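You operate a simulated robot arm through the tools that you are given. There is no shell and no other tool. Be economical: measure what you need, move in short steps, check, and stop when the job is done.

You run a simulated two-armed robot. Do the job below in one go: nothing can be reset, and whatever is moved stays where it is left.

JOB
Shake both fans as the blue card says, then switch the table off.
Fine: they stay clamped.

Only the result counts: the job must be done as asked and must still hold three seconds after the hand-in. Knocking over, shifting, dropping, spilling or breaking anything else fails it.

ROBOT AND FRAMES
Two 7-joint arms with two-finger parallel grippers on one trunk, on a base that drives. Base frame: it is fixed to the floor where the robot stands at the start and does not move with it; the origin is under the middle of the robot, x ahead of it, y to its left, z up. Readings come in mm, degrees, newtons and seconds.
The left shoulder is at the start at [124, 171, 1162], the right one opposite. With the tool pointing down near the work surface each hand reaches from about 440 to 920 mm from the robot's upright axis, wherever it stands, measured 20 degrees to its own side. Places, roughly: blue card [1000, -750, 1000]; frequency dial [500, -200, 900]; level dial [500, -300, 900]; red lever four [900, -500, 1300]; red lever one [500, -200, 1200]; red lever three [500, -500, 1300]; red lever two [800, -200, 1200]; table switch [500, -100, 900]. Payload 4.4 kg a hand.
The TCP of each hand is the grasp point between the finger pads, 23 mm short of the fingertips. In the tool frame z runs along the fingers and y along their closing line. Largest opening 94 mm; finger width 38, thickness 10; the body of the gripper, 54 by 96 mm, starts 39 mm behind the TCP.
Orientation is that of the tool frame in the base frame, as [roll, pitch, yaw] about the fixed x, y, z axes, in that order (R = Rz(yaw) Ry(pitch) Rx(roll)). With the fingers straight down and closing along the base's y, the tool's x points along the base's -x, its y along +y and its z along -z.

CONTROLS
- The arms move only by the tool arm_command. It takes "left_rows", "right_rows" or both (then of equal length, played together; a hand with none holds still); each is a list of rows, each a list of 7 numbers: the shift along the base's x, y, z in units of 150 mm (1.0 is 150 mm), then the turn, a rotation vector about the base's x, y, z in units of 90 degrees (1.0 is 90 degrees), then the opening, from 0 (shut) to 1 (fully open). In form: [[x, y, z, wx, wy, wz, fingers], ...]. A call has 1 to 12 rows; each row is the pose to reach, as a shift and turn from the pose commanded when the call began. A call with a number of a shift or a turn outside -1 to 1 is refused whole. A row lasts 0.2 s, in which the tool goes at most 50 mm and 8.6 degrees; a call with a longer step from one row to the next is refused whole, and so is a gripper value outside its range. Where a pose cannot be reached the arm comes as near as it can. A force on the tool above 90 N (or 10 N above the force at the start of the call, whichever is more), or a blocked arm, ends the call early, and 0.2 s more pass. The fingers move at their own pace (about 72 mm/s each) and stop on an object; they squeeze with about 23 N. The grip force told is the motor's: it shows also when the fingers shut on nothing. Time passes only in rows, and 0.2 s behind the last, so rows that repeat a pose let the fingers close. The reply holds the time, the measured pose of the TCP, the force on the tool along the base axes, the opening and the grip force, in the units named above and with some noise, with the torque about the TCP (base axes, N m) and any sound that the robot's microphone picked up.
- Cameras (640 x 400 px; columns grow to the right, rows downward): "scene" is now at [220.4, -59.1, 1319.3]; the picture's right is [-0.65, -0.76, 0.00], its down [-0.33, 0.28, -0.90] and it looks along [0.69, -0.58, -0.44] (base axes); focal length 214 px, centre (320, 200). "left" rides on the left gripper at [86, -16, -74] in its tool frame; the picture's right is [0.18, 0.98, 0.00], its down [-0.58, 0.11, -0.81] and it looks along [-0.79, 0.15, 0.59] (tool axes); focal length 243 px, centre (320, 200). "right" rides on the right gripper at [86, 16, -75] in its tool frame; the picture's right is [-0.18, 0.98, 0.00], its down [-0.58, -0.11, -0.81] and it looks along [-0.79, -0.15, 0.59] (tool axes); focal length 243 px, centre (320, 200). There is no depth. A picture from a camera that has moved, and an enlarged one, comes with that camera's place and axes in the base frame and with its lens.
- camera(camera): a new picture of that camera. It takes no simulated time.
- lift_body(by): slides the trunk up (or, below 0, down) by that many mm; the arms and the scene camera ride with it, the base frame stays. It gives what a move gives, with no picture.
- base_move(legs): drives the robot by 1 to 6 legs, each [ahead, left, turn to the left] in mm, mm and degrees, along the robot's own axes; the way and the turn of a leg run together, so that a leg with both is an arc; at most 1500 mm and 180 degrees a leg. The arms and the cameras ride along, it lands a little off, and it stops where it bumps. It gives what a move gives.
- turn_head(pan, tilt): turns the head with the scene camera to pan (to the left, within 80 degrees either way) and tilt (down, from -29 to 69), counted from straight ahead of the robot. It gives what a move gives.
- zoom(camera, box): a new picture of the part [left, top, right, bottom] of that camera's present view, enlarged. It takes no simulated time.
- hand_in(): hands the job in; it is judged then, once.

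Go step by step. Nothing tells you exact positions but the pictures and the camera data: compare them with the known pose of the tool, close in by small moves and look again before you grip or let go. The budget is 120 turns and 92 pictures, counting those below and the enlarged ones. Unless the task says otherwise, let go and move clear before handing in, and close with one line.

The tools are called after "Emit:" as a command line: name --argument value ..., lists and objects as JSON in quotes. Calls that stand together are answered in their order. arm_command: Moves the arms, as the interface text tells. Its arguments: {"type":"object","properties":{"left_rows":{"type":"array"},"right_rows":{"type":"array"}},"required":[]} The other tools are called the same way: lift_body (by) slides the trunk up or down; base_move (legs) drives the base; turn_head (pan, tilt) turns the head that bears the scene camera; camera (camera) takes a picture; zoom (camera, box) takes an enlarged picture of a part of a camera's view; hand_in () hands the job in.

At the start:

```text
time: 0.0
left_ee_pos: [551.5, -74.0, 1206.0]
left_ee_rot: [-180.0, 0.0, -180.0]
left_force: [0.3, 0.4, 0.2]
left_torque: [-0.02, 0.03, -0.01]
left_finger_gap: 94.1
left_gripper_force: 0.0
right_ee_pos: [329.8, -417.2, 1138.3]
right_ee_rot: [179.9, -0.1, 180.0]
right_force: [0.7, -0.8, -0.6]
right_torque: [0.02, 0.0, 0.03]
right_finger_gap: 93.9
right_gripper_force: 0.0
trunk travel left (down, up): [-175.0, 213.0]
robot x, y, heading: [1.0, -3.0, 0.1]
head pan, tilt: [-40.4, 25.8]
```

scene: 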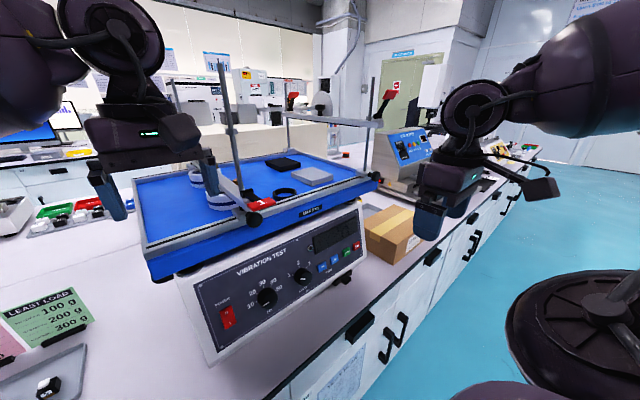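
right: 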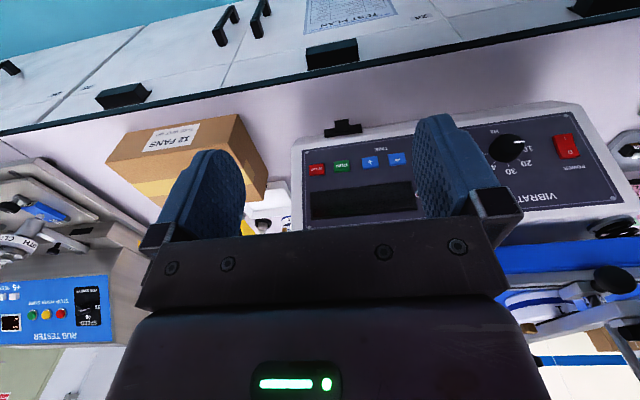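
left: 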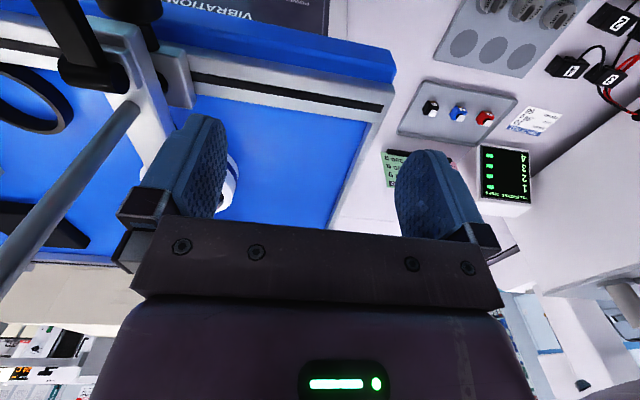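

I see a vibration table with a front panel (power switch, Hz dial, level dial, timer) and a clamp frame with red levers. I'll look closer for the blue card and the fixtures.

Emit:
zoom --camera "scene" --box '[360, 80, 560, 205]'

Emit:
zoom --camera "scene" --box '[120, 60, 400, 235]'

Emit:
zoom --camera "scene" --box '[180, 200, 380, 325]'

```text
3.20 times, centred on (460, 142) of scene
camera zoom: at [220.4, -59.1, 1319.3], right [-0.65, -0.76, 0.0], down [-0.33, 0.28, -0.9], along [0.69, -0.58, -0.44], focal length 686 px, centre (-128, 384)
```

zoom: 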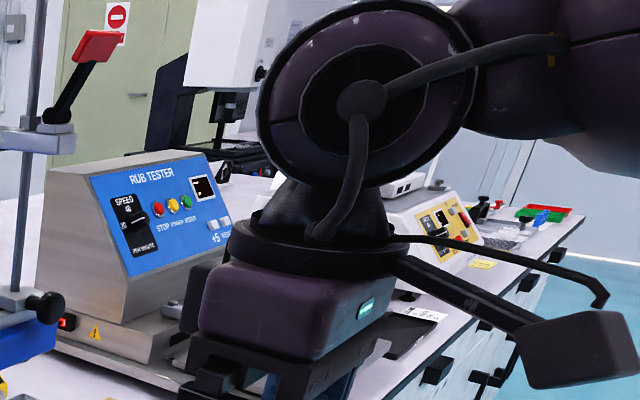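

```text
2.29 times, centred on (260, 148) of scene
camera zoom: at [220.4, -59.1, 1319.3], right [-0.65, -0.76, 0.0], down [-0.33, 0.28, -0.9], along [0.69, -0.58, -0.44], focal length 490 px, centre (457, 320)
```

zoom: 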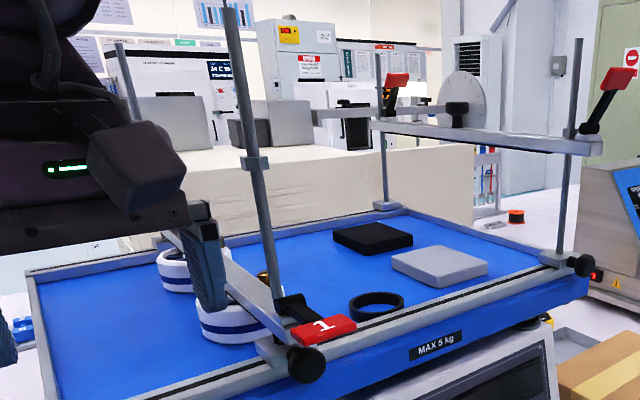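

```text
3.20 times, centred on (280, 262) of scene
camera zoom: at [220.4, -59.1, 1319.3], right [-0.65, -0.76, 0.0], down [-0.33, 0.28, -0.9], along [0.69, -0.58, -0.44], focal length 686 px, centre (448, 0)
```

zoom: 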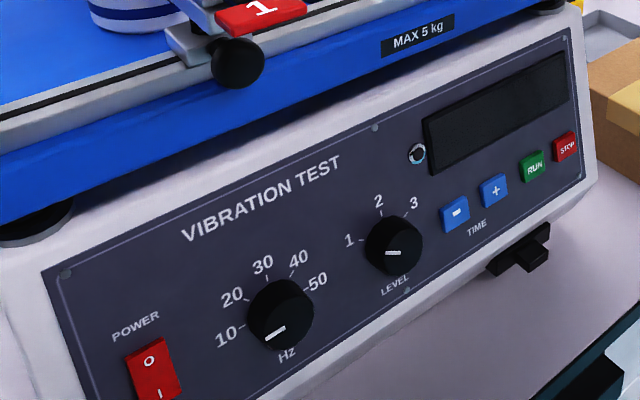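

The card isn't visible from here; I'll raise the trunk and look around.

Emit:
lift_body --by 200

Emit:
turn_head --pan -35 --tilt 30

Emit:
camera --camera "scene"

```text
time: 2.2
left_ee_pos: [551.7, -73.9, 1404.4]
left_ee_rot: [-180.0, 0.1, 179.9]
left_force: [0.2, -0.7, 0.6]
left_torque: [0.0, 0.01, 0.0]
left_finger_gap: 94.0
left_gripper_force: 0.1
right_ee_pos: [327.9, -417.3, 1337.8]
right_ee_rot: [179.8, -0.1, -179.9]
right_force: [-0.3, -0.1, -0.5]
right_torque: [-0.03, -0.03, 0.01]
right_finger_gap: 93.7
right_gripper_force: 0.1
trunk travel left (down, up): [-375.0, 13.0]
robot x, y, heading: [-0.5, -1.3, 0.2]
head pan, tilt: [-40.4, 25.8]
```

```text
time: 2.8
left_ee_pos: [552.3, -75.4, 1405.3]
left_ee_rot: [180.0, -0.1, 179.9]
left_force: [0.2, 0.3, -0.3]
left_torque: [0.01, -0.02, 0.01]
left_finger_gap: 93.8
left_gripper_force: 0.1
right_ee_pos: [329.1, -417.5, 1338.0]
right_ee_rot: [180.0, 0.0, -179.9]
right_force: [0.4, 0.1, -0.9]
right_torque: [0.02, -0.02, -0.02]
right_finger_gap: 94.1
right_gripper_force: 0.0
trunk travel left (down, up): [-375.0, 13.0]
robot x, y, heading: [1.1, 2.9, 0.0]
head pan, tilt: [-35.0, 30.0]
```

```text
85 pictures are left
camera scene: at [128.3, -51.5, 1523.0], right [-0.57, -0.82, 0.0], down [-0.41, 0.29, -0.87], along [0.71, -0.5, -0.5], focal length 214 px, centre (320, 200)
```

scene: 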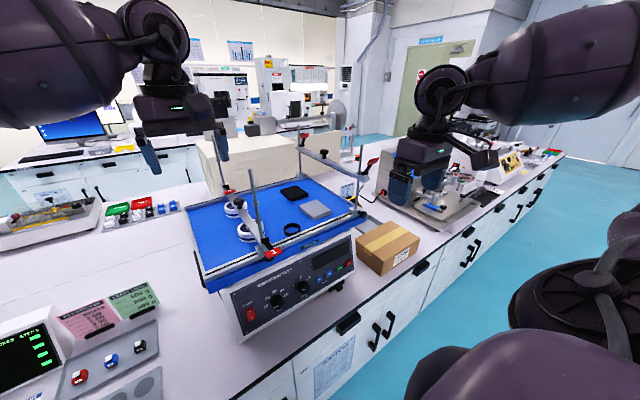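

I can see the table better now; zooming to find the cards.

Emit:
zoom --camera "scene" --box '[290, 120, 450, 220]'

Emit:
zoom --camera "scene" --box '[0, 270, 170, 400]'

Emit:
zoom --camera "scene" --box '[180, 150, 370, 270]'

```text
4.00 times, centred on (370, 170) of scene
camera zoom: at [128.3, -51.5, 1523.0], right [-0.57, -0.82, 0.0], down [-0.41, 0.29, -0.87], along [0.71, -0.5, -0.5], focal length 858 px, centre (120, 320)
```

zoom: 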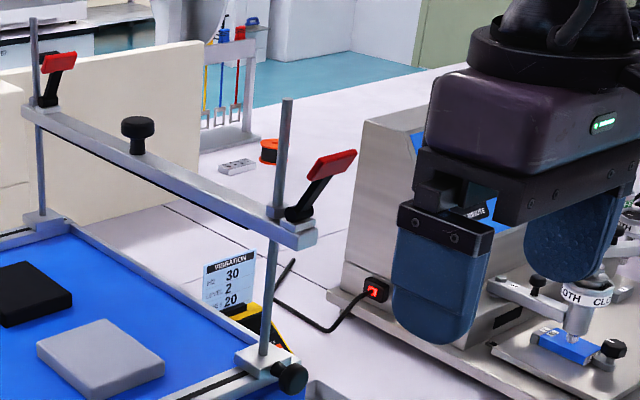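

```text
3.08 times, centred on (85, 335) of scene
camera zoom: at [128.3, -51.5, 1523.0], right [-0.57, -0.82, 0.0], down [-0.41, 0.29, -0.87], along [0.71, -0.5, -0.5], focal length 660 px, centre (1043, -215)
```

zoom: 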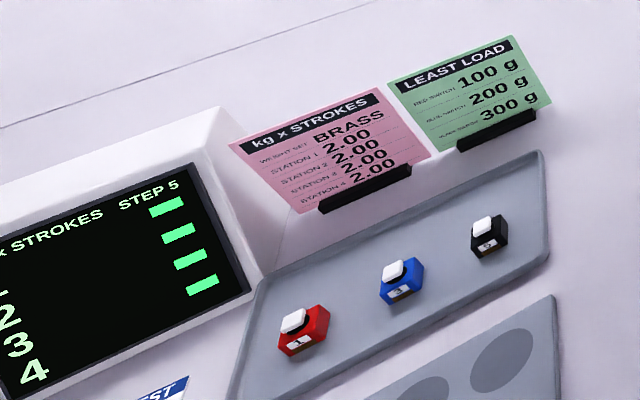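

```text
3.33 times, centred on (275, 210) of scene
camera zoom: at [128.3, -51.5, 1523.0], right [-0.57, -0.82, 0.0], down [-0.41, 0.29, -0.87], along [0.71, -0.5, -0.5], focal length 715 px, centre (470, 167)
```

zoom: 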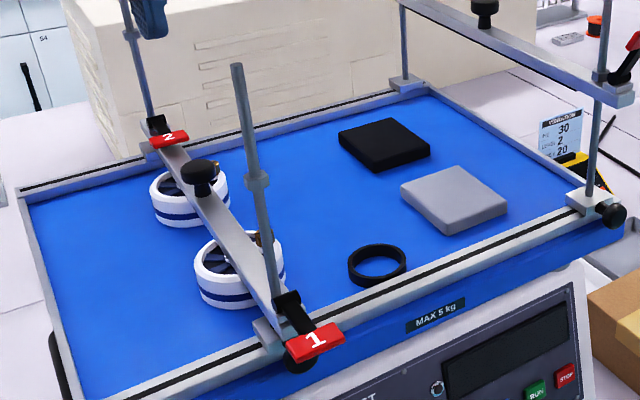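

The two fans seem to be under bar one; the card reads about 30 / 2 / 20. I'll enlarge the card, the fans, and the panel.

Emit:
zoom --camera "scene" --box '[330, 178, 370, 203]'

Emit:
zoom --camera "scene" --box '[210, 180, 290, 270]'

Emit:
zoom --camera "scene" --box '[225, 230, 365, 345]'

```text
16.00 times, centred on (350, 190) of scene
camera zoom: at [128.3, -51.5, 1523.0], right [-0.57, -0.82, 0.0], down [-0.41, 0.29, -0.87], along [0.71, -0.5, -0.5], focal length 3432 px, centre (-160, 352)
```

zoom: 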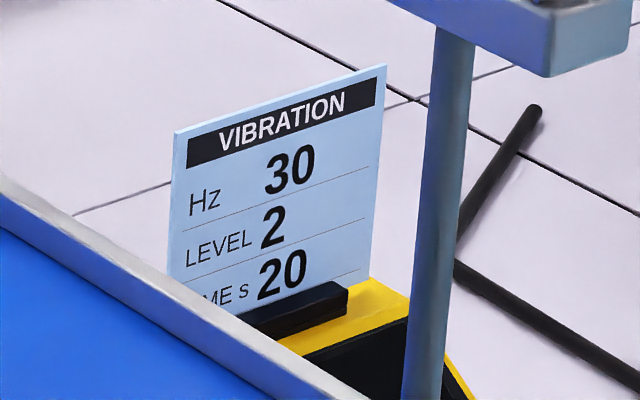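

```text
4.44 times, centred on (250, 225) of scene
camera zoom: at [128.3, -51.5, 1523.0], right [-0.57, -0.82, 0.0], down [-0.41, 0.29, -0.87], along [0.71, -0.5, -0.5], focal length 953 px, centre (631, 89)
```

zoom: 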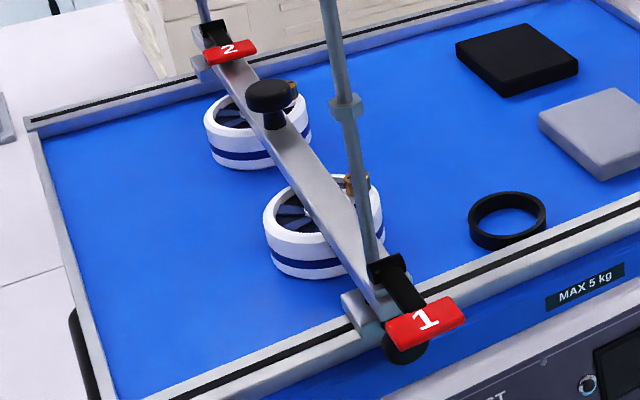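

```text
3.48 times, centred on (295, 288) of scene
camera zoom: at [128.3, -51.5, 1523.0], right [-0.57, -0.82, 0.0], down [-0.41, 0.29, -0.87], along [0.71, -0.5, -0.5], focal length 746 px, centre (407, -104)
```

zoom: 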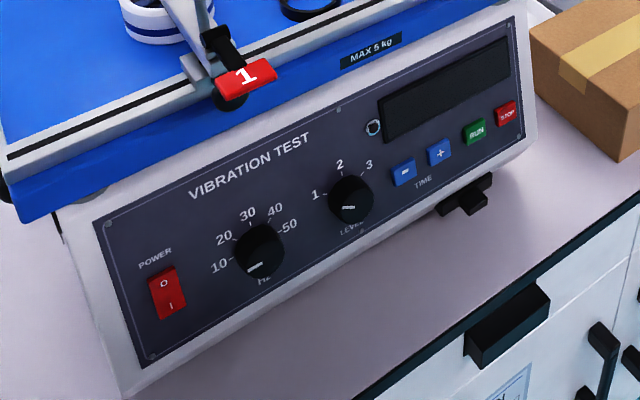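

The card says 30 Hz, level 2, 20 s. The fans look to be under bar one with both levers down; now I'll check with the hand cameras.

Emit:
camera --camera "right"

Emit:
camera --camera "left"

```text
78 pictures are left
camera right: at [242.9, -401.0, 1412.0], right [0.18, 0.98, 0.0], down [0.58, -0.11, 0.8], along [0.79, -0.15, -0.59], focal length 243 px, centre (320, 200)
```

right: 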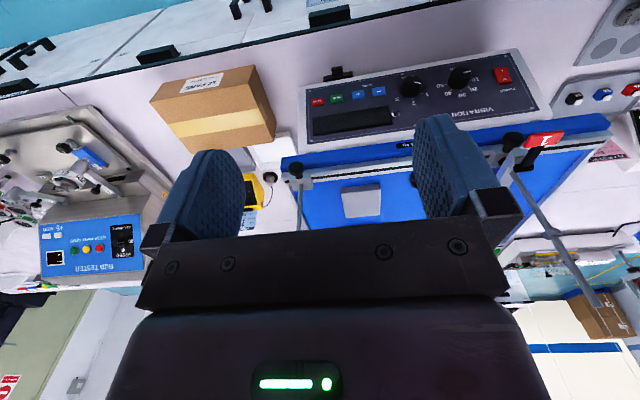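

```text
77 pictures are left
camera left: at [463.7, -91.1, 1479.2], right [-0.18, 0.98, 0.0], down [0.58, 0.11, 0.81], along [0.79, 0.15, -0.59], focal length 243 px, centre (320, 200)
```

left: 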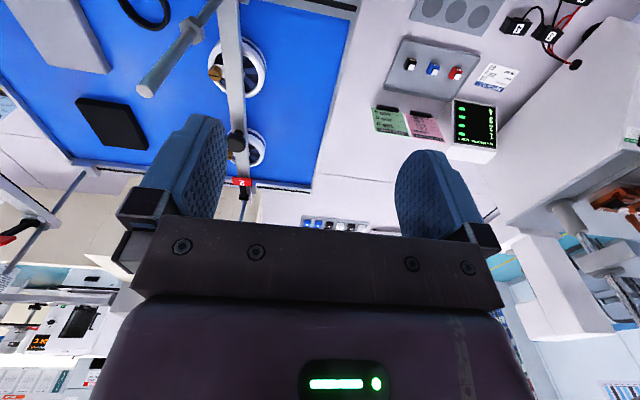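

I'll zoom on the panel from the right hand camera.

Emit:
zoom --camera "right" --box '[290, 40, 550, 200]'

Emit:
zoom --camera "left" --box '[130, 0, 330, 220]'

```text
2.46 times, centred on (420, 120) of right
camera zoom: at [242.9, -401.0, 1412.0], right [0.18, 0.98, 0.0], down [0.58, -0.11, 0.8], along [0.79, -0.15, -0.59], focal length 597 px, centre (74, 397)
```

zoom: 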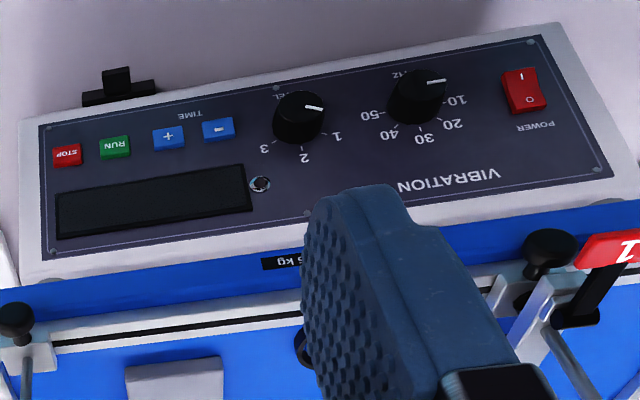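

```text
1.82 times, centred on (230, 110) of left
camera zoom: at [463.7, -91.1, 1479.2], right [-0.18, 0.98, 0.0], down [0.58, 0.11, 0.81], along [0.79, 0.15, -0.59], focal length 441 px, centre (484, 364)
```

zoom: 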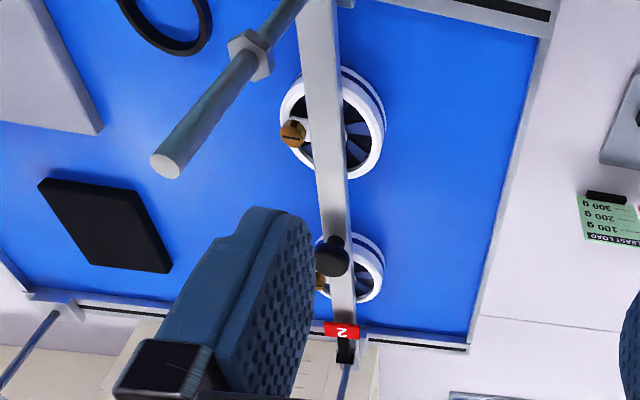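

Before starting I want to verify that bar one really presses on the fans from a low angle, so I pull the left hand back out of the way first.

Emit:
arm_command --left_rows '[[-0.25, 0.2, 0, 0, 0, 0, 1], [-0.5, 0.4, 0, 0, 0, 0, 1], [-0.75, 0.6, 0, 0, 0, 0, 1], [-1, 0.8, 0, 0, 0, 0, 1], [-1, 1, 0, 0, 0, 0, 1]]'

Emit:
arm_command --left_rows '[[-0.2, 0.25, 0, 0, 0, 0, 1], [-0.4, 0.5, 0, 0, 0, 0, 1], [-0.4, 0.75, 0, 0, 0, 0, 1], [-0.4, 1, 0, 0, 0, 0, 1]]'

Emit:
lift_body --by -330

Emit:
turn_head --pan -20 --tilt 10

Emit:
camera --camera "scene"

```text
time: 4.0
left_ee_pos: [398.9, 76.4, 1404.5]
left_ee_rot: [-180.0, 0.0, -180.0]
left_force: [0.3, 0.3, 0.3]
left_torque: [-0.01, 0.02, -0.01]
left_finger_gap: 93.8
left_gripper_force: 0.1
right_ee_pos: [328.4, -415.4, 1338.4]
right_ee_rot: [-180.0, -0.1, 180.0]
right_force: [0.0, -0.5, 0.1]
right_torque: [-0.03, 0.07, -0.04]
right_finger_gap: 94.2
right_gripper_force: 0.0
trunk travel left (down, up): [-375.0, 13.0]
robot x, y, heading: [2.3, 2.7, 0.3]
head pan, tilt: [-35.0, 30.0]
```

```text
time: 5.0
left_ee_pos: [338.7, 226.6, 1406.8]
left_ee_rot: [180.0, 0.1, -180.0]
left_force: [-0.4, 0.6, 0.6]
left_torque: [-0.02, -0.05, -0.02]
left_finger_gap: 94.0
left_gripper_force: 0.0
right_ee_pos: [326.7, -415.6, 1339.2]
right_ee_rot: [-180.0, -0.1, 180.0]
right_force: [-0.3, 0.7, -0.4]
right_torque: [-0.04, 0.0, 0.0]
right_finger_gap: 94.2
right_gripper_force: 0.0
trunk travel left (down, up): [-375.0, 13.0]
robot x, y, heading: [-4.2, -1.1, -0.1]
head pan, tilt: [-35.0, 30.0]
```

```text
time: 8.3
left_ee_pos: [449.7, 226.1, 931.1]
left_ee_rot: [-180.0, -31.6, 179.9]
left_force: [0.0, 0.9, 0.5]
left_torque: [-0.02, 0.01, 0.0]
left_finger_gap: 94.0
left_gripper_force: 0.0
right_ee_pos: [396.4, -416.3, 901.6]
right_ee_rot: [179.9, -27.6, -180.0]
right_force: [0.1, -0.3, 0.5]
right_torque: [0.03, 0.0, 0.01]
right_finger_gap: 93.8
right_gripper_force: 0.0
trunk travel left (down, up): [-45.0, 343.0]
robot x, y, heading: [2.6, 0.7, -0.2]
head pan, tilt: [-35.0, 30.0]
```

```text
time: 9.1
left_ee_pos: [449.6, 225.4, 930.3]
left_ee_rot: [179.9, -31.7, -180.0]
left_force: [-0.7, -0.3, 0.3]
left_torque: [-0.02, 0.0, -0.01]
left_finger_gap: 93.7
left_gripper_force: 0.1
right_ee_pos: [398.0, -416.7, 903.3]
right_ee_rot: [179.9, -27.8, -180.0]
right_force: [0.0, 0.6, -1.1]
right_torque: [-0.04, -0.02, -0.02]
right_finger_gap: 94.1
right_gripper_force: 0.1
trunk travel left (down, up): [-45.0, 343.0]
robot x, y, heading: [0.7, 3.2, -0.4]
head pan, tilt: [-20.0, 10.0]
```

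```text
74 pictures are left
camera scene: at [363.4, -31.5, 1185.1], right [-0.34, -0.94, 0.0], down [-0.16, 0.06, -0.98], along [0.93, -0.34, -0.17], focal length 214 px, centre (320, 200)
```

scene: 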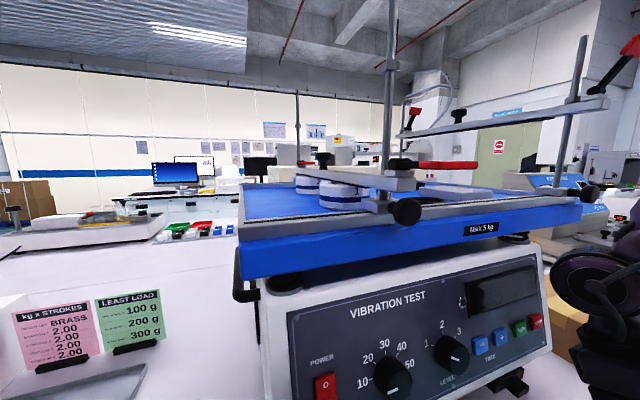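

The trunk leans when lowered, so the hands shifted, but they touched nothing. Zooming on the fans.

Emit:
zoom --camera "scene" --box '[270, 140, 490, 235]'

Emit:
zoom --camera "scene" --box '[280, 260, 560, 400]'

Emit:
camera --camera "left"

```text
2.91 times, centred on (380, 188) of scene
camera zoom: at [363.4, -31.5, 1185.1], right [-0.34, -0.94, 0.0], down [-0.16, 0.06, -0.98], along [0.93, -0.34, -0.17], focal length 624 px, centre (146, 236)
```

zoom: 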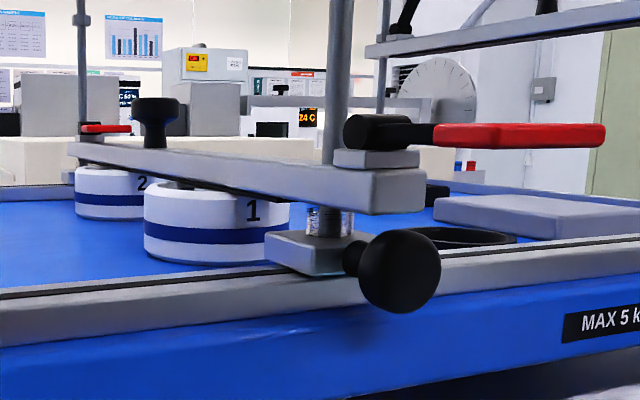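

```text
2.29 times, centred on (420, 330) of scene
camera zoom: at [363.4, -31.5, 1185.1], right [-0.34, -0.94, 0.0], down [-0.16, 0.06, -0.98], along [0.93, -0.34, -0.17], focal length 490 px, centre (91, -97)
```

zoom: 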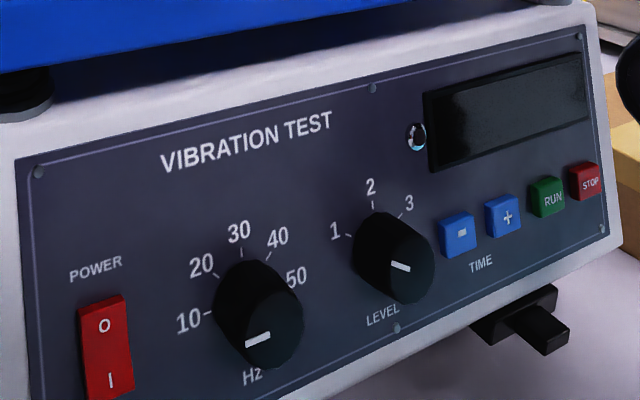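

```text
71 pictures are left
camera left: at [413.7, 209.0, 1038.4], right [-0.16, 0.98, 0.1], down [0.92, 0.11, 0.38], along [0.36, 0.15, -0.92], focal length 243 px, centre (320, 200)
```

left: 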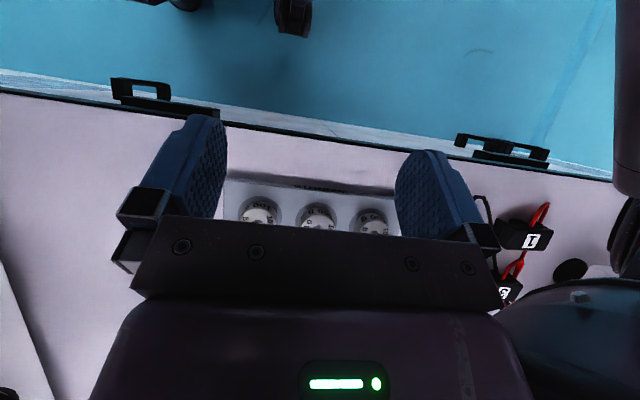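

Bar one sits on both fans with levers 1 and 2 down, so they are clamped. By triangulation the panel is parallel to y and leans back about 14°: Hz knob near (527,-180,935), level knob (526,-268,940), buttons z≈936 (− y -331, + -373, RUN -418, STOP -459), switch (532,-101,950). I'll raise the trunk and back off to make room for horizontal fingers.

Emit:
lift_body --by 130

Emit:
base_move --legs '[[-230, 0, 0]]'

Emit:
arm_command --right_rows '[[0, 0, 0, 0, 0, -0.09, 1], [0, 0, 0, 0, 0, -0.18, 0.8], [0, 0, 0, 0, 0, -0.27, 0.6], [0, 0, 0, 0, 0, -0.36, 0.4], [0, 0, 0, 0, 0, -0.45, 0.2], [0, 0, 0, 0, 0, -0.54, 0], [0, 0, 0, 0, 0, -0.63, 0], [0, 0, 0, 0, 0, -0.72, 0], [0, 0, 0, 0, 0, -0.81, 0], [0, 0, 0, 0, 0, -0.9, 0], [0, 0, 0, 0, 0, -0.99, 0], [0, 0, 0, 0, 0, -1, 0]]'

```text
time: 10.7
left_ee_pos: [451.3, 224.8, 1058.1]
left_ee_rot: [179.9, -31.9, -180.0]
left_force: [0.0, 1.1, -0.4]
left_torque: [0.0, 0.02, -0.02]
left_finger_gap: 94.0
left_gripper_force: 0.0
right_ee_pos: [399.2, -416.6, 1032.3]
right_ee_rot: [179.9, -27.7, -180.0]
right_force: [0.0, 0.2, -0.3]
right_torque: [-0.01, 0.0, 0.02]
right_finger_gap: 94.1
right_gripper_force: 0.1
trunk travel left (down, up): [-175.0, 213.0]
robot x, y, heading: [-3.8, -4.7, 0.1]
head pan, tilt: [-20.0, 10.0]
```

```text
time: 12.4
left_ee_pos: [219.7, 225.2, 1060.0]
left_ee_rot: [-179.9, -31.7, 179.8]
left_force: [-1.0, 0.3, -0.4]
left_torque: [0.0, -0.05, 0.0]
left_finger_gap: 93.8
left_gripper_force: 0.1
right_ee_pos: [168.0, -416.6, 1032.3]
right_ee_rot: [179.8, -27.6, -179.9]
right_force: [0.0, -0.1, -0.4]
right_torque: [0.0, -0.01, -0.01]
right_finger_gap: 93.9
right_gripper_force: 0.0
trunk travel left (down, up): [-175.0, 213.0]
robot x, y, heading: [-228.6, 0.7, 0.0]
head pan, tilt: [-20.0, 10.0]
```

```text
time: 15.0
left_ee_pos: [221.2, 225.9, 1060.8]
left_ee_rot: [180.0, -31.7, 180.0]
left_force: [-0.1, 0.1, -1.0]
left_torque: [0.0, 0.03, 0.01]
left_finger_gap: 94.1
left_gripper_force: 0.2
right_ee_pos: [169.8, -416.7, 1031.7]
right_ee_rot: [179.9, -27.8, 89.9]
right_force: [-0.3, 0.1, 0.7]
right_torque: [0.02, 0.0, 0.02]
right_finger_gap: 0.0
right_gripper_force: 23.3
trunk travel left (down, up): [-175.0, 213.0]
robot x, y, heading: [-232.1, 1.2, 0.1]
head pan, tilt: [-20.0, 10.0]
```

The hand turned fine. Now I level it and pitch the fingers forward into the panel normal.

Emit:
arm_command --right_rows '[[0.1, 0.1, 0, -0.08, 0, 0, 0], [0.2, 0.2, 0, -0.16, 0, 0, 0], [0.3, 0.3, 0, -0.24, 0, 0, 0], [0.4, 0.4, 0, -0.309, 0, 0, 0]]'

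Emit:
arm_command --right_rows '[[0, 0, 0, 0, -0.09, 0, 0], [0, 0, 0, 0, -0.18, 0, 0], [0, 0, 0, 0, -0.27, 0, 0], [0.05, 0.1, 0, 0, -0.36, 0, 0], [0.1, 0.2, 0, 0, -0.45, 0, 0], [0.15, 0.3, 0, 0, -0.54, 0, 0], [0.2, 0.4, 0, 0, -0.63, 0, 0], [0.25, 0.5, 0, 0, -0.72, 0, 0], [0.3, 0.6, 0, 0, -0.81, 0, 0], [0.35, 0.65, 0, 0, -0.847, 0, 0]]'

Emit:
turn_head --pan -25 --tilt 25

Emit:
camera --camera "scene"

Emit:
camera --camera "right"

```text
time: 16.0
left_ee_pos: [220.5, 229.7, 1059.6]
left_ee_rot: [-179.8, -31.7, 179.9]
left_force: [-1.5, -0.1, -1.1]
left_torque: [-0.08, 0.0, 0.02]
left_finger_gap: 93.8
left_gripper_force: 0.1
right_ee_pos: [228.9, -354.3, 1035.6]
right_ee_rot: [179.9, 0.5, 90.0]
right_force: [-0.6, 1.0, -1.4]
right_torque: [-0.06, -0.03, 0.01]
right_finger_gap: 0.1
right_gripper_force: 23.2
trunk travel left (down, up): [-175.0, 213.0]
robot x, y, heading: [-230.1, -1.7, 0.1]
head pan, tilt: [-20.0, 10.0]
```

```text
time: 18.2
left_ee_pos: [222.9, 228.0, 1058.3]
left_ee_rot: [-179.7, -31.8, 180.0]
left_force: [1.4, 0.6, -0.7]
left_torque: [-0.08, 0.09, 0.01]
left_finger_gap: 93.8
left_gripper_force: 0.1
right_ee_pos: [328.9, -230.0, 1129.1]
right_ee_rot: [104.5, 0.9, 87.5]
right_force: [0.8, 1.9, 1.7]
right_torque: [0.01, 0.2, -0.13]
right_finger_gap: 0.3
right_gripper_force: 23.0
right hand out of reach, approached as far as the arm can: row 5, 6, 7, 8, 9, 10
trunk travel left (down, up): [-175.0, 213.0]
robot x, y, heading: [-226.8, 2.3, -0.0]
head pan, tilt: [-20.0, 10.0]
```

```text
time: 19.0
left_ee_pos: [219.8, 224.6, 1059.0]
left_ee_rot: [179.9, -31.8, 180.0]
left_force: [0.1, 0.2, -0.7]
left_torque: [0.0, 0.01, -0.02]
left_finger_gap: 94.0
left_gripper_force: 0.1
right_ee_pos: [327.1, -236.8, 1125.7]
right_ee_rot: [105.0, 0.7, 87.3]
right_force: [0.9, -0.1, -0.2]
right_torque: [-0.02, -0.02, -0.03]
right_finger_gap: 0.2
right_gripper_force: 22.7
trunk travel left (down, up): [-175.0, 213.0]
robot x, y, heading: [-232.7, -2.6, -0.1]
head pan, tilt: [-25.0, 25.0]
```

```text
70 pictures are left
camera scene: at [5.0, -38.4, 1320.7], right [-0.42, -0.91, 0.0], down [-0.38, 0.18, -0.91], along [0.82, -0.38, -0.42], focal length 214 px, centre (320, 200)
```

scene: 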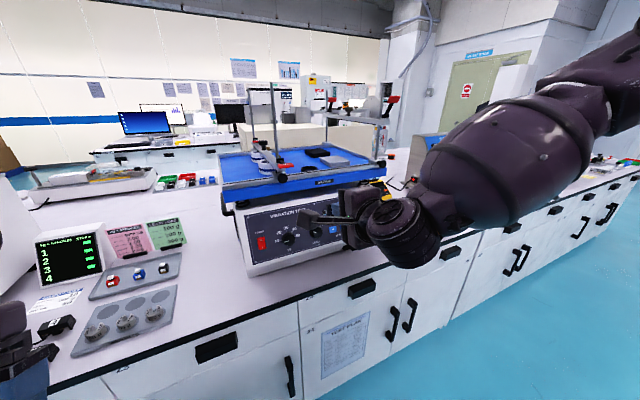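

```text
69 pictures are left
camera right: at [263.3, -146.7, 1158.9], right [0.25, -0.18, 0.95], down [-0.83, -0.54, 0.11], along [0.49, -0.82, -0.29], focal length 243 px, centre (320, 200)
```

right: 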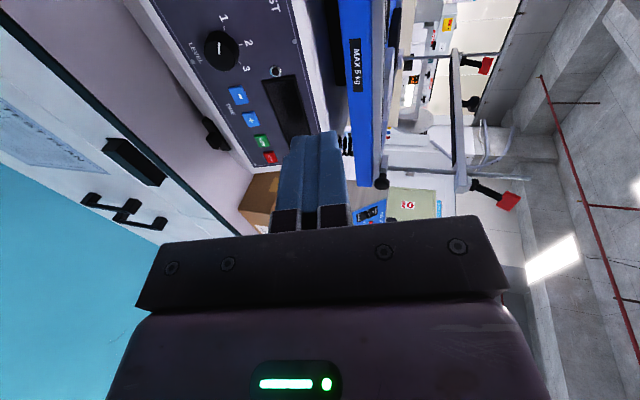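

The hand is oriented right but the arm is too folded here; I move it forward toward the switch line (staying short of the panel) to regain reach.

Emit:
arm_command --right_rows '[[0.25, 0.1, 0, 0, 0, 0, 0], [0.5, 0.2, 0, 0, 0, 0, 0], [0.75, 0.3, 0, 0, 0, 0, 0], [0.95, 0.4, 0, 0, 0, 0, 0], [0.95, 0.4, 0, 0, 0, 0, 0]]'

```text
time: 20.2
left_ee_pos: [219.7, 224.9, 1061.8]
left_ee_rot: [180.0, -31.6, -179.9]
left_force: [0.5, 0.4, -0.1]
left_torque: [0.03, -0.03, -0.04]
left_finger_gap: 93.8
left_gripper_force: 0.0
right_ee_pos: [470.6, -178.3, 1130.1]
right_ee_rot: [103.5, 0.2, 89.8]
right_force: [0.2, -0.4, 1.1]
right_torque: [0.01, 0.02, 0.04]
right_finger_gap: 0.2
right_gripper_force: 23.0
right hand out of reach, approached as far as the arm can: row 1
trunk travel left (down, up): [-175.0, 213.0]
robot x, y, heading: [-227.2, -0.6, 0.0]
head pan, tilt: [-25.0, 25.0]
```

Orientation is now right. I back off slightly from the tray, then descend to the level of the power switch.

Emit:
arm_command --right_rows '[[-0.3, 0, 0, 0, 0, 0, 0], [-0.5, 0.1, -0.2, 0, 0, 0, 0], [-0.5, 0.2, -0.4, 0, 0, 0, 0], [-0.5, 0.3, -0.6, 0, 0, 0, 0], [-0.5, 0.4, -0.8, 0, 0, 0, 0], [-0.5, 0.51, -1, 0, 0, 0, 0], [-0.5, 0.51, -1, 0, 0, 0, 0]]'

Emit:
camera --camera "right"

Emit:
camera --camera "scene"

```text
time: 21.8
left_ee_pos: [220.5, 225.1, 1060.2]
left_ee_rot: [-179.9, -31.8, 179.9]
left_force: [0.1, 0.0, -0.4]
left_torque: [-0.04, 0.0, 0.04]
left_finger_gap: 94.0
left_gripper_force: 0.0
right_ee_pos: [387.2, -160.3, 1115.5]
right_ee_rot: [104.0, 0.1, 89.8]
right_force: [-0.9, 0.0, 0.6]
right_torque: [0.02, 0.0, 0.01]
right_finger_gap: 0.2
right_gripper_force: 23.2
right hand out of reach, approached as far as the arm can: row 2, 3, 4, 5, 6, 7
trunk travel left (down, up): [-175.0, 213.0]
robot x, y, heading: [-231.4, 0.2, -0.1]
head pan, tilt: [-25.0, 25.0]
```

```text
68 pictures are left
camera right: at [319.7, -73.5, 1147.5], right [0.24, -0.18, 0.95], down [-0.81, -0.58, 0.09], along [0.54, -0.79, -0.29], focal length 243 px, centre (320, 200)
```

right: 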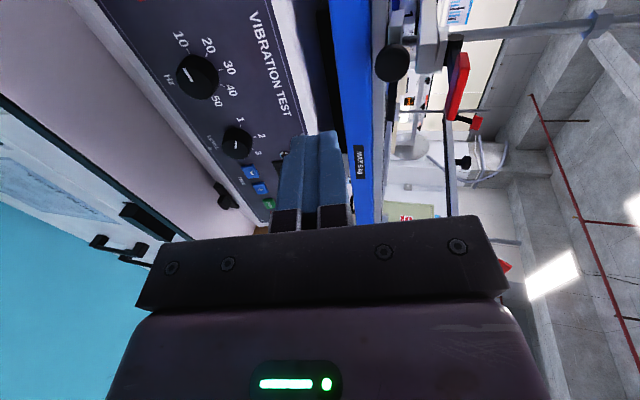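

```text
67 pictures are left
camera scene: at [4.9, -38.4, 1320.6], right [-0.42, -0.91, 0.0], down [-0.38, 0.18, -0.91], along [0.82, -0.38, -0.42], focal length 214 px, centre (320, 200)
```

scene: 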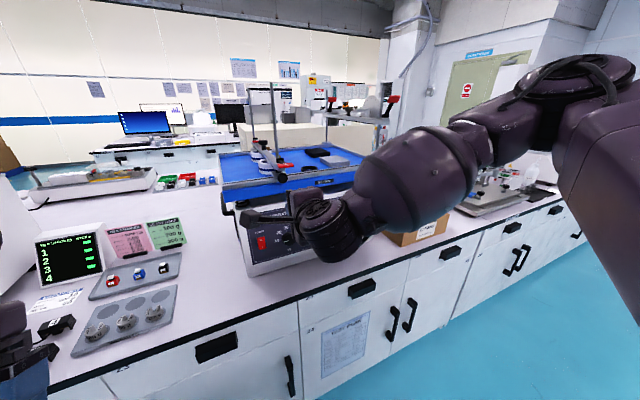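

The wrist cannot go that low from this stance: the shoulder is too high and close. I'll back off further and lower the trunk.

Emit:
base_move --legs '[[-200, 0, 0]]'

Emit:
lift_body --by -150

Emit:
camera --camera "scene"

```text
time: 23.4
left_ee_pos: [22.8, 224.3, 1061.4]
left_ee_rot: [180.0, -31.7, 179.9]
left_force: [-0.8, 0.3, 1.0]
left_torque: [-0.01, -0.03, 0.01]
left_finger_gap: 94.0
left_gripper_force: 0.0
right_ee_pos: [188.7, -161.2, 1115.3]
right_ee_rot: [104.0, 0.0, 89.7]
right_force: [-0.5, 0.2, 0.0]
right_torque: [-0.01, 0.02, 0.01]
right_finger_gap: 0.1
right_gripper_force: 22.6
trunk travel left (down, up): [-175.0, 213.0]
robot x, y, heading: [-424.8, 1.8, -0.1]
head pan, tilt: [-25.0, 25.0]
```

```text
time: 25.1
left_ee_pos: [26.9, 224.8, 904.7]
left_ee_rot: [-180.0, -33.0, 180.0]
left_force: [-0.7, 1.1, 0.3]
left_torque: [0.0, 0.0, 0.01]
left_finger_gap: 94.0
left_gripper_force: 0.0
right_ee_pos: [211.1, -161.2, 871.9]
right_ee_rot: [116.1, 0.2, 89.7]
right_force: [0.2, 0.8, 0.1]
right_torque: [0.01, 0.02, 0.03]
right_finger_gap: 0.0
right_gripper_force: 23.0
trunk travel left (down, up): [-25.0, 363.0]
robot x, y, heading: [-425.7, 3.2, -0.1]
head pan, tilt: [-25.0, 25.0]
```

```text
66 pictures are left
camera scene: at [-53.5, -39.3, 1137.3], right [-0.42, -0.91, 0.0], down [-0.38, 0.18, -0.91], along [0.82, -0.38, -0.42], focal length 214 px, centre (320, 200)
```

scene: 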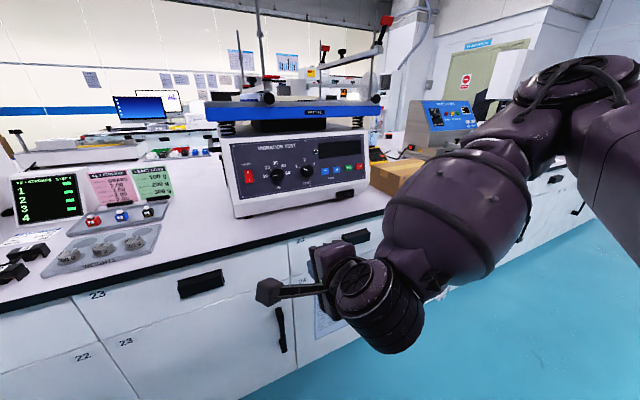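

Now raise the hand to switch height, restore pitch and see.

Emit:
arm_command --right_rows '[[0, 0.05, 0.25, 0, -0.07, 0, 0], [0.1, 0.15, 0.5, 0, -0.137, 0, 0], [0.4, 0.25, 0.5, 0, -0.137, 0, 0], [0.7, 0.35, 0.5, 0, -0.137, 0, 0], [1, 0.4, 0.5, 0, -0.137, 0, 0], [1, 0.4, 0.5, 0, -0.137, 0, 0]]'

```text
time: 26.5
left_ee_pos: [26.0, 224.9, 905.1]
left_ee_rot: [-180.0, -33.2, 179.9]
left_force: [0.5, -0.1, -0.2]
left_torque: [-0.01, 0.0, -0.01]
left_finger_gap: 94.2
left_gripper_force: 0.0
right_ee_pos: [350.5, -117.6, 952.9]
right_ee_rot: [104.1, 0.1, 89.6]
right_force: [-0.7, -0.3, 0.5]
right_torque: [0.0, 0.01, 0.0]
right_finger_gap: 0.0
right_gripper_force: 22.7
right hand out of reach, approached as far as the arm can: row 1, 4, 5, 6
trunk travel left (down, up): [-25.0, 363.0]
robot x, y, heading: [-423.6, 0.5, -0.2]
head pan, tilt: [-25.0, 25.0]
```

The bench top is about z 820 and its edge near x 320, so clearance is good. The limit seems to be sideways reach, so I'll shift the robot left to have the panel on its right side.

Emit:
base_move --legs '[[0, 200, 0]]'

Emit:
arm_command --right_rows '[[0, -0.3, 0, 0, 0, 0, 0], [0, -0.6, 0, 0, 0, 0, 0], [0, -0.9, 0, 0, 0, 0, 0], [0, -1, 0, 0, 0, 0, 0]]'

Emit:
arm_command --right_rows '[[0.2, -0.2, 0, 0, 0, 0, 0], [0.4, -0.3, 0, 0, 0, 0, 0], [0.6, -0.3, 0, 0, 0, 0, 0], [0.6, -0.3, 0, 0, 0, 0, 0]]'

```text
time: 28.9
left_ee_pos: [25.5, 425.6, 904.8]
left_ee_rot: [180.0, -33.2, -180.0]
left_force: [-0.5, -0.9, 0.3]
left_torque: [0.03, -0.05, 0.0]
left_finger_gap: 94.0
left_gripper_force: 0.0
right_ee_pos: [351.6, 85.7, 954.2]
right_ee_rot: [104.1, 0.0, 90.0]
right_force: [-0.1, 0.3, 0.6]
right_torque: [0.01, 0.02, -0.05]
right_finger_gap: 0.0
right_gripper_force: 23.1
trunk travel left (down, up): [-25.0, 363.0]
robot x, y, heading: [-427.9, 199.0, 0.2]
head pan, tilt: [-25.0, 25.0]
```

```text
time: 29.9
left_ee_pos: [23.2, 421.5, 906.1]
left_ee_rot: [179.7, -33.1, -179.8]
left_force: [-0.2, -1.6, 1.7]
left_torque: [0.08, -0.05, -0.03]
left_finger_gap: 94.1
left_gripper_force: 0.0
right_ee_pos: [345.6, -86.2, 980.3]
right_ee_rot: [104.2, -0.1, 89.8]
right_force: [-0.7, -2.0, 0.4]
right_torque: [0.04, 0.0, 0.07]
right_finger_gap: 0.0
right_gripper_force: 22.7
right hand out of reach, approached as far as the arm can: row 2, 3, 4
trunk travel left (down, up): [-25.0, 363.0]
robot x, y, heading: [-428.0, 200.3, 0.1]
head pan, tilt: [-25.0, 25.0]
```

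```text
time: 30.9
left_ee_pos: [25.7, 425.7, 905.2]
left_ee_rot: [-180.0, -33.2, -179.9]
left_force: [-0.3, 0.0, -0.5]
left_torque: [0.0, 0.01, 0.0]
left_finger_gap: 93.9
left_gripper_force: 0.1
right_ee_pos: [436.6, -127.6, 980.9]
right_ee_rot: [104.1, 0.1, 89.9]
right_force: [-0.9, 0.5, -0.1]
right_torque: [-0.01, 0.03, 0.0]
right_finger_gap: 0.1
right_gripper_force: 23.0
trunk travel left (down, up): [-25.0, 363.0]
robot x, y, heading: [-425.6, 197.0, -0.1]
head pan, tilt: [-25.0, 25.0]
```

Farther forward works. Going to the approach point in front of the power switch.

Emit:
arm_command --right_rows '[[0.1, 0.1, -0.1, 0, 0, 0, 0], [0.15, 0.18, -0.23, 0, 0, 0, 0], [0.15, 0.18, -0.23, 0, 0, 0, 0]]'

Emit:
camera --camera "right"

Emit:
camera --camera "scene"

```text
time: 31.7
left_ee_pos: [24.7, 426.8, 904.9]
left_ee_rot: [-179.9, -33.0, -179.9]
left_force: [-0.5, -0.8, 0.7]
left_torque: [0.04, -0.02, -0.02]
left_finger_gap: 94.0
left_gripper_force: 0.1
right_ee_pos: [463.4, -101.7, 960.5]
right_ee_rot: [104.8, 0.0, 90.0]
right_force: [0.4, -0.2, 0.4]
right_torque: [-0.04, 0.01, -0.01]
right_finger_gap: 0.0
right_gripper_force: 22.8
right hand out of reach, approached as far as the arm can: row 1, 2, 3
trunk travel left (down, up): [-25.0, 363.0]
robot x, y, heading: [-426.9, 201.5, 0.0]
head pan, tilt: [-25.0, 25.0]
```

```text
65 pictures are left
camera right: at [395.9, -15.8, 993.9], right [0.25, -0.18, 0.95], down [-0.81, -0.58, 0.1], along [0.53, -0.79, -0.29], focal length 243 px, centre (320, 200)
```

right: 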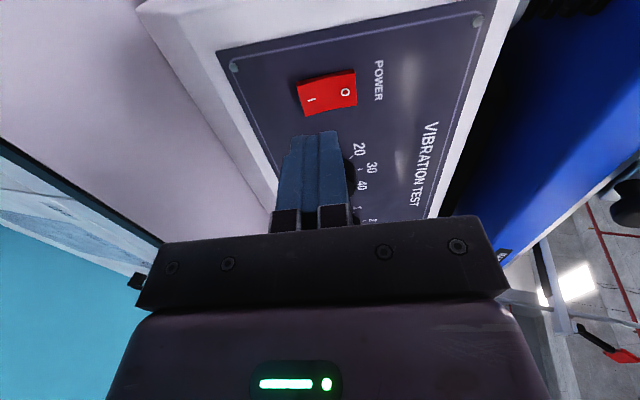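

```text
64 pictures are left
camera scene: at [-53.0, 162.7, 1137.1], right [-0.42, -0.91, 0.0], down [-0.38, 0.18, -0.91], along [0.82, -0.38, -0.42], focal length 214 px, centre (320, 200)
```

scene: 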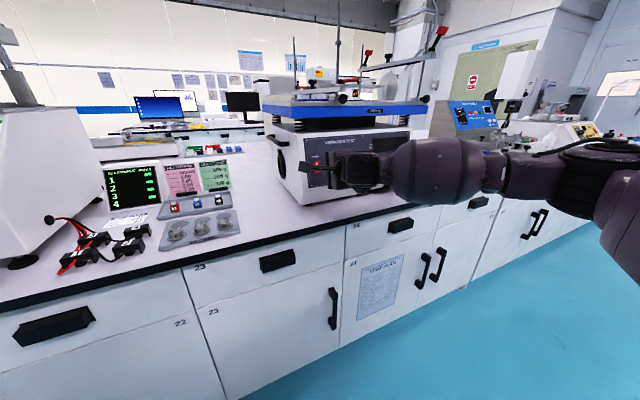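

Close, but the hand still hovers ~13 mm above the commanded height. I'll test whether wrist roll is the limiting joint by rolling the hand back 30° about its own axis while descending.

Emit:
arm_command --right_rows '[[0, 0, 0, -0.09, 0, 0.022, 0], [0, 0, 0, -0.18, 0, 0.044, 0], [0, 0, 0, -0.27, 0, 0.066, 0], [0, 0, -0.1, -0.34, 0, 0.083, 0], [0, 0, -0.2, -0.34, 0, 0.083, 0]]'

```text
time: 32.9
left_ee_pos: [26.0, 425.7, 904.4]
left_ee_rot: [-180.0, -33.2, -179.8]
left_force: [-0.8, 0.7, -0.9]
left_torque: [0.02, -0.01, -0.01]
left_finger_gap: 94.2
left_gripper_force: 0.0
right_ee_pos: [472.3, -103.9, 951.3]
right_ee_rot: [107.6, 30.4, 99.1]
right_force: [0.7, -0.4, 0.1]
right_torque: [0.03, 0.01, -0.01]
right_finger_gap: 0.3
right_gripper_force: 23.0
right hand out of reach, approached as far as the arm can: row 3, 4, 5
trunk travel left (down, up): [-25.0, 363.0]
robot x, y, heading: [-425.8, 198.0, 0.1]
head pan, tilt: [-25.0, 25.0]
```

The wrist bend looks like the limit (forearm comes in from the side). A longer reach should straighten it: I back the base off 150 mm and extend the hand again.

Emit:
base_move --legs '[[-150, 0, 0]]'

Emit:
arm_command --right_rows '[[0.25, 0, 0, 0.09, 0, -0.022, 0], [0.5, 0, 0, 0.18, 0, -0.044, 0], [0.75, 0, 0, 0.27, 0, -0.066, 0], [0.9, 0, -0.1, 0.34, 0, -0.083, 0], [0.9, 0, -0.1, 0.34, 0, -0.083, 0]]'

```text
time: 34.3
left_ee_pos: [-123.1, 425.6, 905.9]
left_ee_rot: [180.0, -33.1, -180.0]
left_force: [0.4, -0.4, -0.3]
left_torque: [0.06, 0.02, 0.02]
left_finger_gap: 93.8
left_gripper_force: 0.0
right_ee_pos: [321.3, -106.5, 952.5]
right_ee_rot: [107.6, 30.3, 98.9]
right_force: [0.4, -0.2, -1.1]
right_torque: [0.04, 0.02, 0.04]
right_finger_gap: 0.0
right_gripper_force: 23.7
trunk travel left (down, up): [-25.0, 363.0]
robot x, y, heading: [-574.4, 196.3, 0.1]
head pan, tilt: [-25.0, 25.0]
```

```text
time: 35.5
left_ee_pos: [-123.4, 425.4, 905.1]
left_ee_rot: [-179.9, -33.2, 180.0]
left_force: [0.2, 0.3, -0.7]
left_torque: [-0.02, -0.01, -0.01]
left_finger_gap: 94.1
left_gripper_force: 0.0
right_ee_pos: [448.4, -149.1, 942.2]
right_ee_rot: [105.0, -0.2, 90.7]
right_force: [-0.3, 0.1, -0.3]
right_torque: [-0.02, -0.02, -0.02]
right_finger_gap: 0.0
right_gripper_force: 22.8
right hand out of reach, approached as far as the arm can: row 4, 5
trunk travel left (down, up): [-25.0, 363.0]
robot x, y, heading: [-574.8, 199.5, -0.1]
head pan, tilt: [-25.0, 25.0]
```

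That's now slightly over-extended but the height is fine, so the sweet spot is in between. Driving forward 70 mm and re-aiming at the switch.

Emit:
arm_command --right_rows '[[-0.3, 0, 0, 0, 0, 0, 0], [-0.6, 0, 0, 0, 0, 0, 0]]'

Emit:
base_move --legs '[[70, 0, 0]]'

Emit:
arm_command --right_rows '[[0.1, 0.15, 0, 0, 0, 0, 0], [0.2, 0.3, 0.03, 0, 0, 0, 0], [0.2, 0.3, 0.03, 0, 0, 0, 0]]'

```text
time: 36.1
left_ee_pos: [-122.1, 425.1, 905.3]
left_ee_rot: [-180.0, -33.2, 180.0]
left_force: [0.4, -0.2, -0.5]
left_torque: [0.01, 0.01, -0.04]
left_finger_gap: 94.1
left_gripper_force: 0.0
right_ee_pos: [359.9, -151.2, 939.8]
right_ee_rot: [105.1, -0.1, 90.5]
right_force: [0.0, -0.1, -0.3]
right_torque: [0.04, -0.01, 0.03]
right_finger_gap: 0.1
right_gripper_force: 22.4
trunk travel left (down, up): [-25.0, 363.0]
robot x, y, heading: [-576.7, 201.8, -0.2]
head pan, tilt: [-25.0, 25.0]
```

```text
time: 37.1
left_ee_pos: [-53.9, 424.0, 903.1]
left_ee_rot: [180.0, -33.2, 180.0]
left_force: [0.2, 0.0, 0.0]
left_torque: [-0.02, 0.05, -0.03]
left_finger_gap: 94.0
left_gripper_force: 0.0
right_ee_pos: [429.8, -150.4, 938.8]
right_ee_rot: [105.1, -0.1, 90.5]
right_force: [-0.6, -0.7, -0.6]
right_torque: [-0.02, -0.05, -0.01]
right_finger_gap: 0.0
right_gripper_force: 22.6
trunk travel left (down, up): [-25.0, 363.0]
robot x, y, heading: [-507.6, 198.9, -0.0]
head pan, tilt: [-25.0, 25.0]
```

```text
time: 37.9
left_ee_pos: [-54.2, 425.0, 905.3]
left_ee_rot: [-180.0, -33.2, 179.9]
left_force: [-0.1, 0.8, 0.5]
left_torque: [0.02, -0.01, 0.0]
left_finger_gap: 94.0
left_gripper_force: 0.1
right_ee_pos: [457.3, -105.6, 946.6]
right_ee_rot: [105.1, -0.1, 90.4]
right_force: [0.0, 0.3, -0.1]
right_torque: [0.03, -0.01, 0.01]
right_finger_gap: 0.0
right_gripper_force: 23.3
trunk travel left (down, up): [-25.0, 363.0]
robot x, y, heading: [-504.7, 199.5, -0.0]
head pan, tilt: [-25.0, 25.0]
```

Good: reachable, in front of the switch. Checking alignment.

Emit:
camera --camera "right"

Emit:
zoom --camera "scene" --box '[270, 110, 470, 230]'

```text
63 pictures are left
camera right: at [390.1, -19.8, 980.9], right [0.26, -0.18, 0.95], down [-0.8, -0.59, 0.1], along [0.54, -0.79, -0.3], focal length 243 px, centre (320, 200)
```

right: 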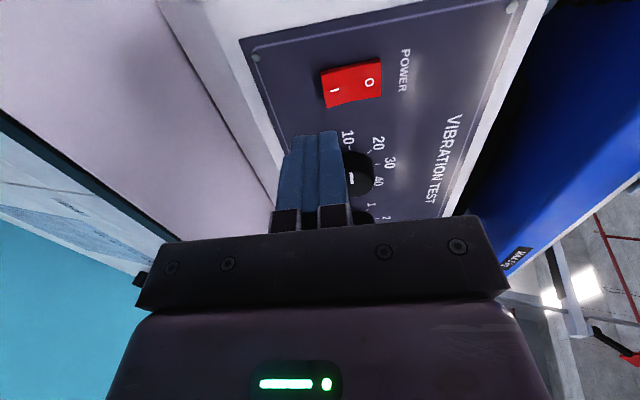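

```text
3.20 times, centred on (370, 170) of scene
camera zoom: at [-132.7, 160.6, 1136.7], right [-0.42, -0.91, 0.0], down [-0.38, 0.18, -0.91], along [0.82, -0.38, -0.42], focal length 686 px, centre (160, 296)
```

zoom: 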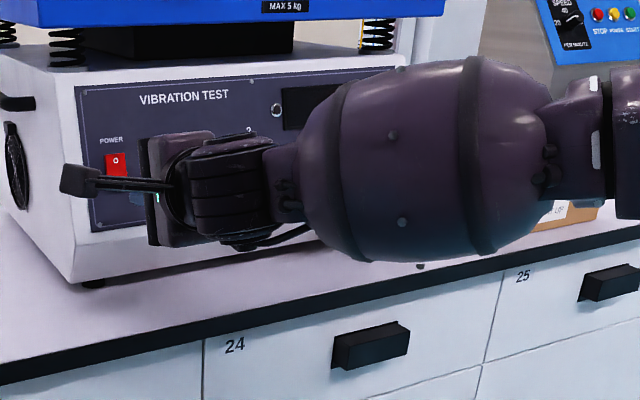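

Switch centre is ≈(530,-98,947), its "I" half at z≈937. I align and push in gently.

Emit:
arm_command --right_rows '[[0.1, 0.04, -0.02, 0, 0, 0, 0], [0.2, 0.04, -0.035, 0, 0, 0, 0], [0.27, 0.04, -0.04, 0, 0, 0, 0], [0.3, 0.04, -0.045, 0, 0, 0, 0], [0.33, 0.04, -0.05, 0, 0, 0, 0], [0.36, 0.04, -0.055, 0, 0, 0, 0], [0.38, 0.04, -0.06, 0, 0, 0, 0]]'

Emit:
camera --camera "right"

```text
time: 39.5
left_ee_pos: [-54.0, 423.7, 905.4]
left_ee_rot: [180.0, -33.4, 179.9]
left_force: [-0.4, 0.1, 0.2]
left_torque: [0.0, 0.01, 0.02]
left_finger_gap: 93.8
left_gripper_force: 0.1
right_ee_pos: [497.5, -104.2, 939.8]
right_ee_rot: [105.0, -0.2, 90.5]
right_force: [-0.2, 0.4, -0.6]
right_torque: [0.01, 0.0, 0.04]
right_finger_gap: 0.1
right_gripper_force: 23.0
right hand out of reach, approached as far as the arm can: row 3, 4, 5, 6, 7
trunk travel left (down, up): [-25.0, 363.0]
robot x, y, heading: [-503.7, 198.4, 0.0]
head pan, tilt: [-25.0, 25.0]
```

```text
61 pictures are left
camera right: at [428.9, -18.1, 973.5], right [0.26, -0.18, 0.95], down [-0.8, -0.59, 0.1], along [0.54, -0.79, -0.3], focal length 243 px, centre (320, 200)
```

right: 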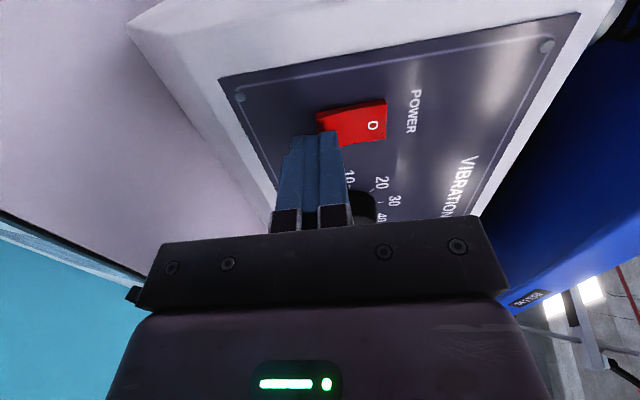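

At the outer reach limit just short of contact. I retract a bit, drive forward 40 mm, and repeat.

Emit:
arm_command --right_rows '[[-0.2, 0, 0.05, 0, 0, 0, 0], [-0.4, 0, 0.1, 0, 0, 0, 0]]'

Emit:
base_move --legs '[[35, 0, 0]]'

```text
time: 40.1
left_ee_pos: [-54.4, 425.5, 905.0]
left_ee_rot: [179.9, -33.1, 179.9]
left_force: [-0.2, -0.2, 0.5]
left_torque: [0.01, -0.01, 0.01]
left_finger_gap: 94.1
left_gripper_force: 0.0
right_ee_pos: [436.5, -101.6, 955.6]
right_ee_rot: [105.0, 0.0, 90.5]
right_force: [0.3, 0.0, 0.4]
right_torque: [0.01, -0.03, -0.01]
right_finger_gap: 0.1
right_gripper_force: 23.1
trunk travel left (down, up): [-25.0, 363.0]
robot x, y, heading: [-504.8, 201.5, -0.2]
head pan, tilt: [-25.0, 25.0]
```

```text
time: 41.0
left_ee_pos: [-18.7, 424.2, 903.8]
left_ee_rot: [179.9, -33.2, 179.9]
left_force: [-0.9, -0.1, 0.8]
left_torque: [-0.03, 0.04, -0.02]
left_finger_gap: 94.0
left_gripper_force: 0.1
right_ee_pos: [470.9, -102.9, 953.6]
right_ee_rot: [105.1, -0.1, 90.5]
right_force: [-0.1, 0.1, -0.1]
right_torque: [0.0, -0.02, -0.04]
right_finger_gap: 0.0
right_gripper_force: 23.2
trunk travel left (down, up): [-25.0, 363.0]
robot x, y, heading: [-472.3, 199.0, 0.0]
head pan, tilt: [-25.0, 25.0]
```

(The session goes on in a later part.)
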